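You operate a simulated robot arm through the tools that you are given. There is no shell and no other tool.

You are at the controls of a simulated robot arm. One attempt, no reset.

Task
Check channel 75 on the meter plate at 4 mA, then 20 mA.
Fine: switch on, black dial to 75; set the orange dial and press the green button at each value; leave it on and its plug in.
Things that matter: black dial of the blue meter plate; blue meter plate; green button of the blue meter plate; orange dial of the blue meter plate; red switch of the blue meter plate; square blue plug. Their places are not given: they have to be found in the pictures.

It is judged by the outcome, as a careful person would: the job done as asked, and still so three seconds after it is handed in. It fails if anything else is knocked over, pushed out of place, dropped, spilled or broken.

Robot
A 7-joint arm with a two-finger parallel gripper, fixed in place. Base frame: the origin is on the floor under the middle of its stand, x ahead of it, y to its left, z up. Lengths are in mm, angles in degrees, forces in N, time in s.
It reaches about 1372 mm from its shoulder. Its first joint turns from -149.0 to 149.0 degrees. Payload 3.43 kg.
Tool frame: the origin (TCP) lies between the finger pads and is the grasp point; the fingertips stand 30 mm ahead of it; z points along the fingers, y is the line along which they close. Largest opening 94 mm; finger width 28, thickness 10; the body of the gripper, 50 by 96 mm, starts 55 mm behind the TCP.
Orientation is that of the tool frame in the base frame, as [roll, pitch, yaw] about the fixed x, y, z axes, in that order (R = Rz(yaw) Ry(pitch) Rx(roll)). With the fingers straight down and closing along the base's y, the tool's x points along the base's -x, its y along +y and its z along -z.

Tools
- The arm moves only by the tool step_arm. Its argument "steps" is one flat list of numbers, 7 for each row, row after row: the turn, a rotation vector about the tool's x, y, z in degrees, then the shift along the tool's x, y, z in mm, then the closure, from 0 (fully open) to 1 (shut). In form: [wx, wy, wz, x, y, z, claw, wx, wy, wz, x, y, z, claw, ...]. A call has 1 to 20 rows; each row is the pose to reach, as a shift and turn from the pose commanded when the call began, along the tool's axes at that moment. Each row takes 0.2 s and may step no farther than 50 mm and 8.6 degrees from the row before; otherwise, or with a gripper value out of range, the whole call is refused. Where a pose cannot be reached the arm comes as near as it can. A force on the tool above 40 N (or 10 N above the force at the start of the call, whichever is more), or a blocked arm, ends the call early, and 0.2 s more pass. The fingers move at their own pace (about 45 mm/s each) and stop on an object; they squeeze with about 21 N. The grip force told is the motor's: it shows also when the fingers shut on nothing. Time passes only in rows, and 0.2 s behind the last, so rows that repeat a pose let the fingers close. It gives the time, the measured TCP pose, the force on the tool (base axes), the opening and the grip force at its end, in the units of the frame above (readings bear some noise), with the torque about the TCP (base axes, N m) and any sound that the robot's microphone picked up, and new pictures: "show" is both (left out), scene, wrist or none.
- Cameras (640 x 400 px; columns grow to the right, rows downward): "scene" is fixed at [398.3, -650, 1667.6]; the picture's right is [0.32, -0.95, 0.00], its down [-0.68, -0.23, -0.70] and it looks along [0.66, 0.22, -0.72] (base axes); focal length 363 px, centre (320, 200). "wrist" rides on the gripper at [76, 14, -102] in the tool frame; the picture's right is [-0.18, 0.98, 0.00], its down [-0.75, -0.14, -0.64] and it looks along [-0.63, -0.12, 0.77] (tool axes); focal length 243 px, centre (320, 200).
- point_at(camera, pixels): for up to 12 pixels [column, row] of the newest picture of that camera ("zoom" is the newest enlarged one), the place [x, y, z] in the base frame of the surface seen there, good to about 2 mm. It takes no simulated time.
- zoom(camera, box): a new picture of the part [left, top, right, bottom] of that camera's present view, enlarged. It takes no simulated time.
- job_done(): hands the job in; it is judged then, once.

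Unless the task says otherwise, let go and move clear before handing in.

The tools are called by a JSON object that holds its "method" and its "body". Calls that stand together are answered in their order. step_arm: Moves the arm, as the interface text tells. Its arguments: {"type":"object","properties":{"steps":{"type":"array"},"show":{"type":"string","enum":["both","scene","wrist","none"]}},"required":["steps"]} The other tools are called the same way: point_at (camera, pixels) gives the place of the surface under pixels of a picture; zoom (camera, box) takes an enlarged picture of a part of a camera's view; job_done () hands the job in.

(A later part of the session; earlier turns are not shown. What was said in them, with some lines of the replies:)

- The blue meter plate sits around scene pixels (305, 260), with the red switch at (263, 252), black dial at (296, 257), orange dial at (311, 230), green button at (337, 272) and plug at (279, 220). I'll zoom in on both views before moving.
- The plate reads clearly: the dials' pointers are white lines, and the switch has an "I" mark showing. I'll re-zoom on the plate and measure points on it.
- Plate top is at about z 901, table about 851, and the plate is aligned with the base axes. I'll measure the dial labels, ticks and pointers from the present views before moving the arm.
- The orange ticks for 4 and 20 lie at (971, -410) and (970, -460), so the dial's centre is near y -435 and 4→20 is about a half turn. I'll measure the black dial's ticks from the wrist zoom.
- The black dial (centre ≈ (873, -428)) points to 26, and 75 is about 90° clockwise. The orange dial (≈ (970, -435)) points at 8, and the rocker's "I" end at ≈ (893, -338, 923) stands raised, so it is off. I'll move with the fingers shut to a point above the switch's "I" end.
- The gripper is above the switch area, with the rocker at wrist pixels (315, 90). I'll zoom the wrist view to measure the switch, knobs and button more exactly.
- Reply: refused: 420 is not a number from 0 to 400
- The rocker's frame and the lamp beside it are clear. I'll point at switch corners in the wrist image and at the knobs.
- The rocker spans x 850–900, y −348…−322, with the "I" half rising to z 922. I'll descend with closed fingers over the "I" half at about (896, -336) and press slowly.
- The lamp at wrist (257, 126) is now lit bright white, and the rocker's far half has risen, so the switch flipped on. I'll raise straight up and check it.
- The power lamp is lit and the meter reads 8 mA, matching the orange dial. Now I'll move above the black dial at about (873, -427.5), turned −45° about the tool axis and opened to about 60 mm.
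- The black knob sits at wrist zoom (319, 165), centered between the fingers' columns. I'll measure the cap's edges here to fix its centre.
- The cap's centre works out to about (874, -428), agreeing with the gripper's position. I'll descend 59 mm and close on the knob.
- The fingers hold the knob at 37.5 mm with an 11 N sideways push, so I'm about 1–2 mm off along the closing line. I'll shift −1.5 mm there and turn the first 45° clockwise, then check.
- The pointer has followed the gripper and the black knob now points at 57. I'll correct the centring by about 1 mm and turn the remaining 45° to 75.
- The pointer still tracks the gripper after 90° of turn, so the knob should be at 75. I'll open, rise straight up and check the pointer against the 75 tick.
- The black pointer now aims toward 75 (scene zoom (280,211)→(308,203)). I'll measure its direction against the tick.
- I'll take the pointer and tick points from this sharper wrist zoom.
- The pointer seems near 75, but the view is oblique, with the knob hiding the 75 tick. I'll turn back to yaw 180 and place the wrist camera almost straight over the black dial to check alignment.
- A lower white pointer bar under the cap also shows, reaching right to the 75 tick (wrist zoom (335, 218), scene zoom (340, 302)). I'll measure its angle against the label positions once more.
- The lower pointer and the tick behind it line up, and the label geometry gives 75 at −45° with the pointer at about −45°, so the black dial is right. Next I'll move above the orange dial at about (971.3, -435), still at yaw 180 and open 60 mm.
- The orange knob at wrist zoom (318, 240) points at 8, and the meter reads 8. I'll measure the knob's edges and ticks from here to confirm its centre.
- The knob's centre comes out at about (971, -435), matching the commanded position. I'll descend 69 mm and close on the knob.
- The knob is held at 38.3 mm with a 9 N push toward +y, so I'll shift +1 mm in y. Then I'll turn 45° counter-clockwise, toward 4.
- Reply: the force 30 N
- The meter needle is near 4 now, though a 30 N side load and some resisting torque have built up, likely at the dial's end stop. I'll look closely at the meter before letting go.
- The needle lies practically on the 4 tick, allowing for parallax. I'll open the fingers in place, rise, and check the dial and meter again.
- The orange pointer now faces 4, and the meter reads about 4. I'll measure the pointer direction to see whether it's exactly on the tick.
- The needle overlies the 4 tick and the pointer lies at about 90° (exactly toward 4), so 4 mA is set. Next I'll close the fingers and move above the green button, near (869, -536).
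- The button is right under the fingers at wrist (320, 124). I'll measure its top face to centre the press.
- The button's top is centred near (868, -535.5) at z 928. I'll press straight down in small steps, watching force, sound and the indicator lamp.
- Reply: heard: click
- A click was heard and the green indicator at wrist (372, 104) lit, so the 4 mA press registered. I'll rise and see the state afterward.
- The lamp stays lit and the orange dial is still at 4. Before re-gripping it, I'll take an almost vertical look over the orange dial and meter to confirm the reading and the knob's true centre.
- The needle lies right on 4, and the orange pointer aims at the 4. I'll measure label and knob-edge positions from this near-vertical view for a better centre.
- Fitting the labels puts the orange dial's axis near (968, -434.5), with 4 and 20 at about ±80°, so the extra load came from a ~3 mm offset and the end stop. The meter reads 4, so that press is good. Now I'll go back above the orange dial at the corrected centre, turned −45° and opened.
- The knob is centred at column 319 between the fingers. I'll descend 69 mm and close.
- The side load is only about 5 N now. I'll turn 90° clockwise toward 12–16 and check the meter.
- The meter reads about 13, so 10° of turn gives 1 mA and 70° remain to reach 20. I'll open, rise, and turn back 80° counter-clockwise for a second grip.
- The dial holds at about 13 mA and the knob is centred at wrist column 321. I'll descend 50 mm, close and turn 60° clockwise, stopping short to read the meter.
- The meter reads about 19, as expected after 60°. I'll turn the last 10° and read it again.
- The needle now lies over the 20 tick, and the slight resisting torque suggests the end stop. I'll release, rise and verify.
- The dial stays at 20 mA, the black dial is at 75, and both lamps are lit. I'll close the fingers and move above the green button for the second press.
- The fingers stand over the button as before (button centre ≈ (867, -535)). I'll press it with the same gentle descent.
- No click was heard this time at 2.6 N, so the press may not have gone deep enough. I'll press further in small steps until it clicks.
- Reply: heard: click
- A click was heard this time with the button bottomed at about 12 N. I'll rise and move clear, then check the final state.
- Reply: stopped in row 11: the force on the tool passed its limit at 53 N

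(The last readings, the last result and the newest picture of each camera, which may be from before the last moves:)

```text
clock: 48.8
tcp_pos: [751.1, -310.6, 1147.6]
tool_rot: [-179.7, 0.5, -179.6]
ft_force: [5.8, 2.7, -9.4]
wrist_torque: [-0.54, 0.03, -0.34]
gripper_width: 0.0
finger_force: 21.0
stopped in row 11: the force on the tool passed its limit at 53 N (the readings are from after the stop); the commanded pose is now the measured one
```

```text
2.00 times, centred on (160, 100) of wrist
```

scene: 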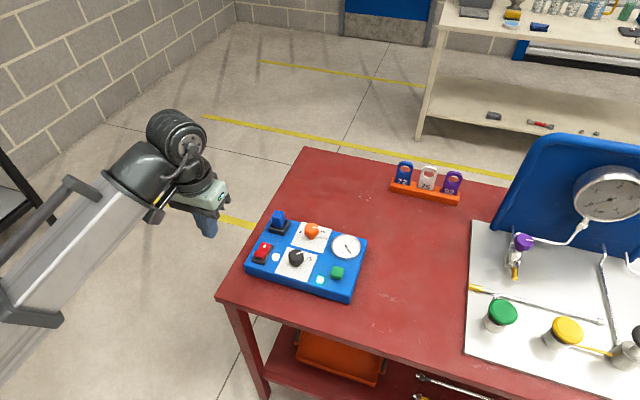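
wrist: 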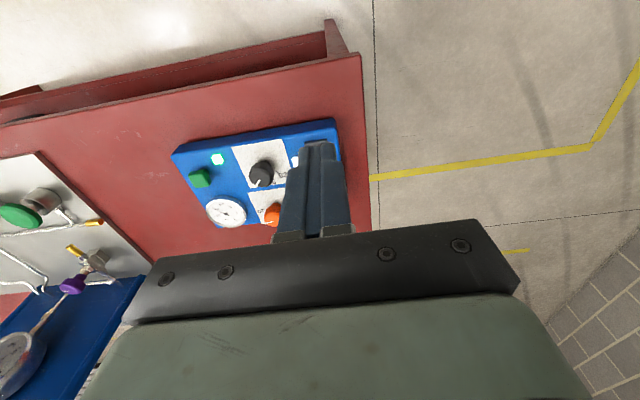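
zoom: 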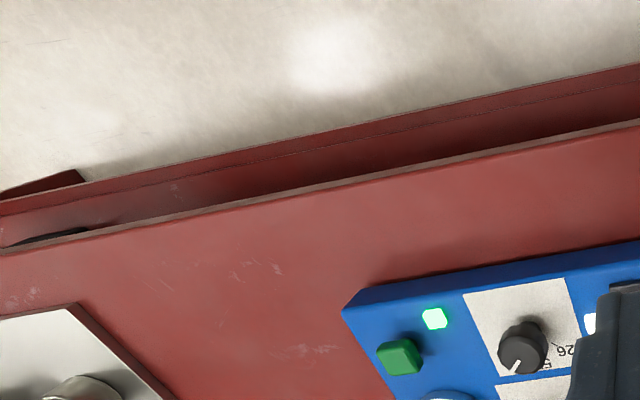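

The final move stopped on a force spike in free air near (751, -311, 1148), well clear of the table, and the plate looks unchanged. I'll hold one moment to see whether any force remains.

{"method": "step_arm", "body": {"steps": [0, 0, 0, 0, 0, 0, 1, 0, 0, 0, 0, 0, 0, 1]}}

{"method": "zoom", "body": {"camera": "scene", "box": [0, 80, 260, 400]}}

{"method": "zoom", "body": {"camera": "scene", "box": [325, 225, 373, 255]}}

{"method": "zoom", "body": {"camera": "scene", "box": [271, 215, 351, 265]}}

```text
clock: 49.4
tcp_pos: [751.1, -310.9, 1147.2]
tool_rot: [-179.8, 0.5, -179.6]
ft_force: [6.7, -0.1, -13.7]
wrist_torque: [-0.25, -0.22, -0.12]
gripper_width: 0.1
finger_force: 20.9
```

scene: 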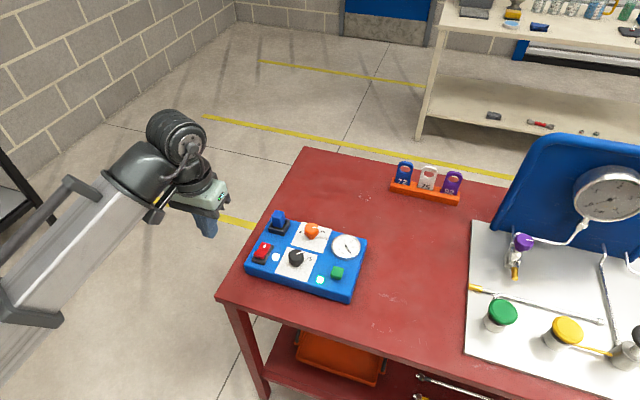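
wrist: 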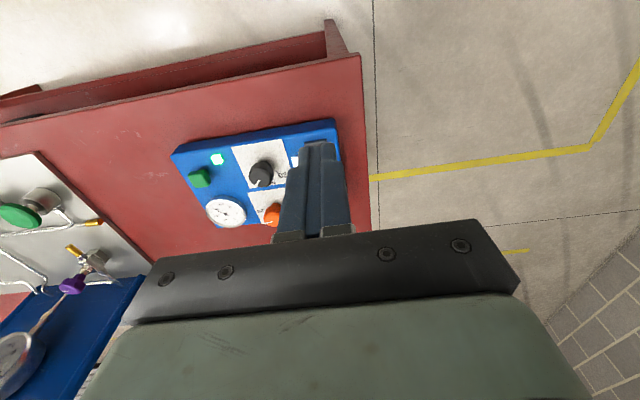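

```text
1.25 times, centred on (130, 240) of scene
```

zoom: 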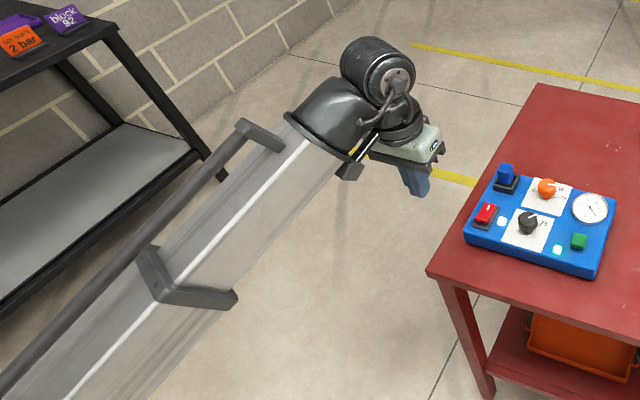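

```text
13.33 times, centred on (349, 240) of scene
```

zoom: 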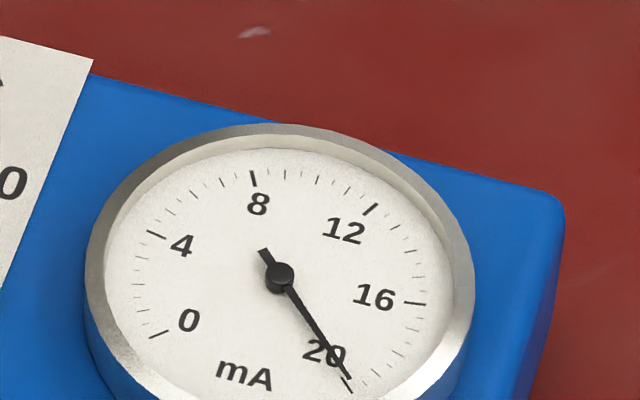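

```text
8.00 times, centred on (311, 240) of scene
```

zoom: 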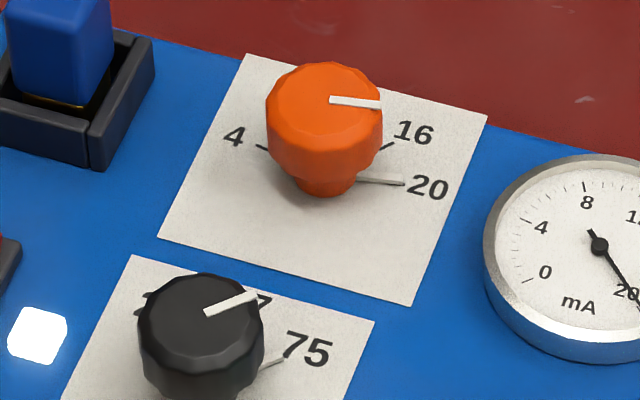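

The residual push (about +x, −z) comes from the gripper's camera touching the robot's own forearm in this folded pose, with nothing else involved. I'll move forward away from it, staying high above everything.

{"method": "step_arm", "body": {"steps": [0, 0, 0, -10, 0, 3, 1, 0, 0, 0, -30, 5, 6, 1, 0, 0, 0, -55, 15, 8, 1, 0, 0, 0, -80, 25, 10, 1, 0, 0, 0, -95, 30, 10, 1, 0, 0, 0, -100, 30, 10, 1, 0, 0, 0, -100, 30, 10, 1]}}

{"method": "zoom", "body": {"camera": "scene", "box": [223, 199, 391, 304]}}

{"method": "zoom", "body": {"camera": "wrist", "box": [80, 0, 400, 200]}}

```text
clock: 51.0
tcp_pos: [850.6, -279.4, 1137.7]
tool_rot: [-179.9, 0.3, -179.6]
ft_force: [-0.2, 1.1, 0.2]
wrist_torque: [0.01, -0.03, 0.0]
gripper_width: 0.1
finger_force: 21.3
```

scene: 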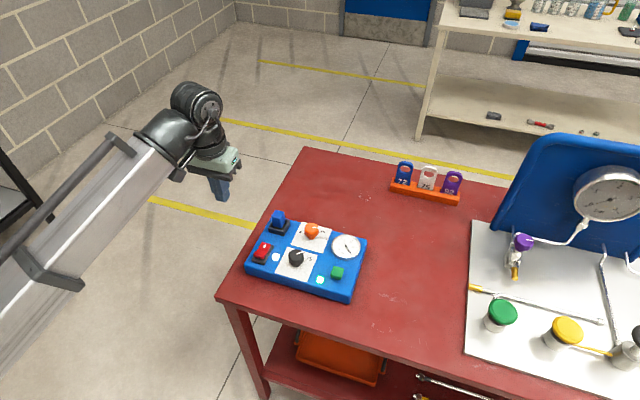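
wrist: 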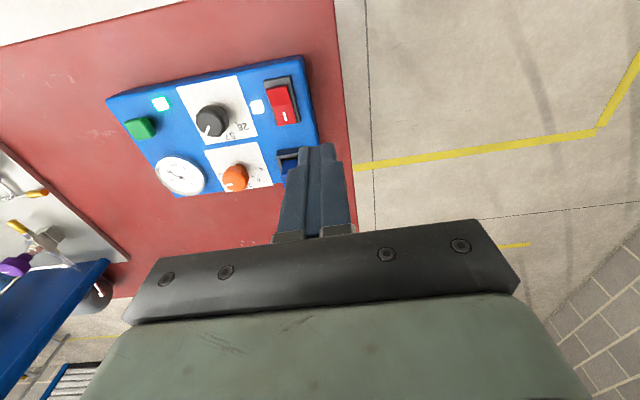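

```text
3.81 times, centred on (307, 252) of scene
```

zoom: 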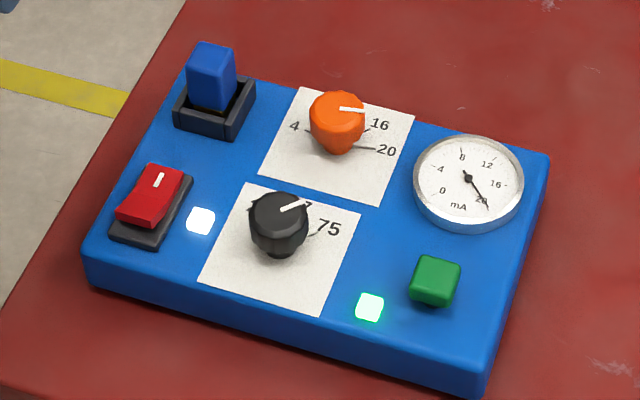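

```text
2.00 times, centred on (240, 100) of wrist
```

zoom: 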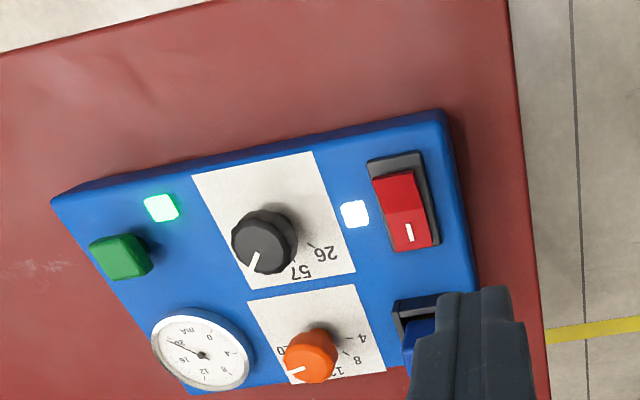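

The forces are back to zero. The plate shows power on, black dial at 75, orange dial and meter at 20, the plug in place, and both presses clicked with the indicator lit. The gripper is empty and clear, so I'm handing in.

{"method": "job_done", "body": {}}

```text
The job is handed in.
```

Channel 75 on the blue meter plate has been checked at 4 mA and then at 20 mA. The green button clicked at both values, and the job is handed in.

- **Switch and plug:** the red switch is on with its lamp lit, and the square blue plug is still in.
- **Black dial:** it points to 75, turned from 26.
- **4 mA check:** the meter read 4 when I pressed the button. The button clicked and the green lamp came on.
- **20 mA check:** the meter read 20. The first press was too shallow to click, so I pressed about 3 mm deeper and it clicked once.

While I was moving clear after the second press, the gripper's camera touched the robot's own forearm and a force spike stopped that move. It happened in free air away from the table, and nothing on the table looked moved in the pictures afterwards.
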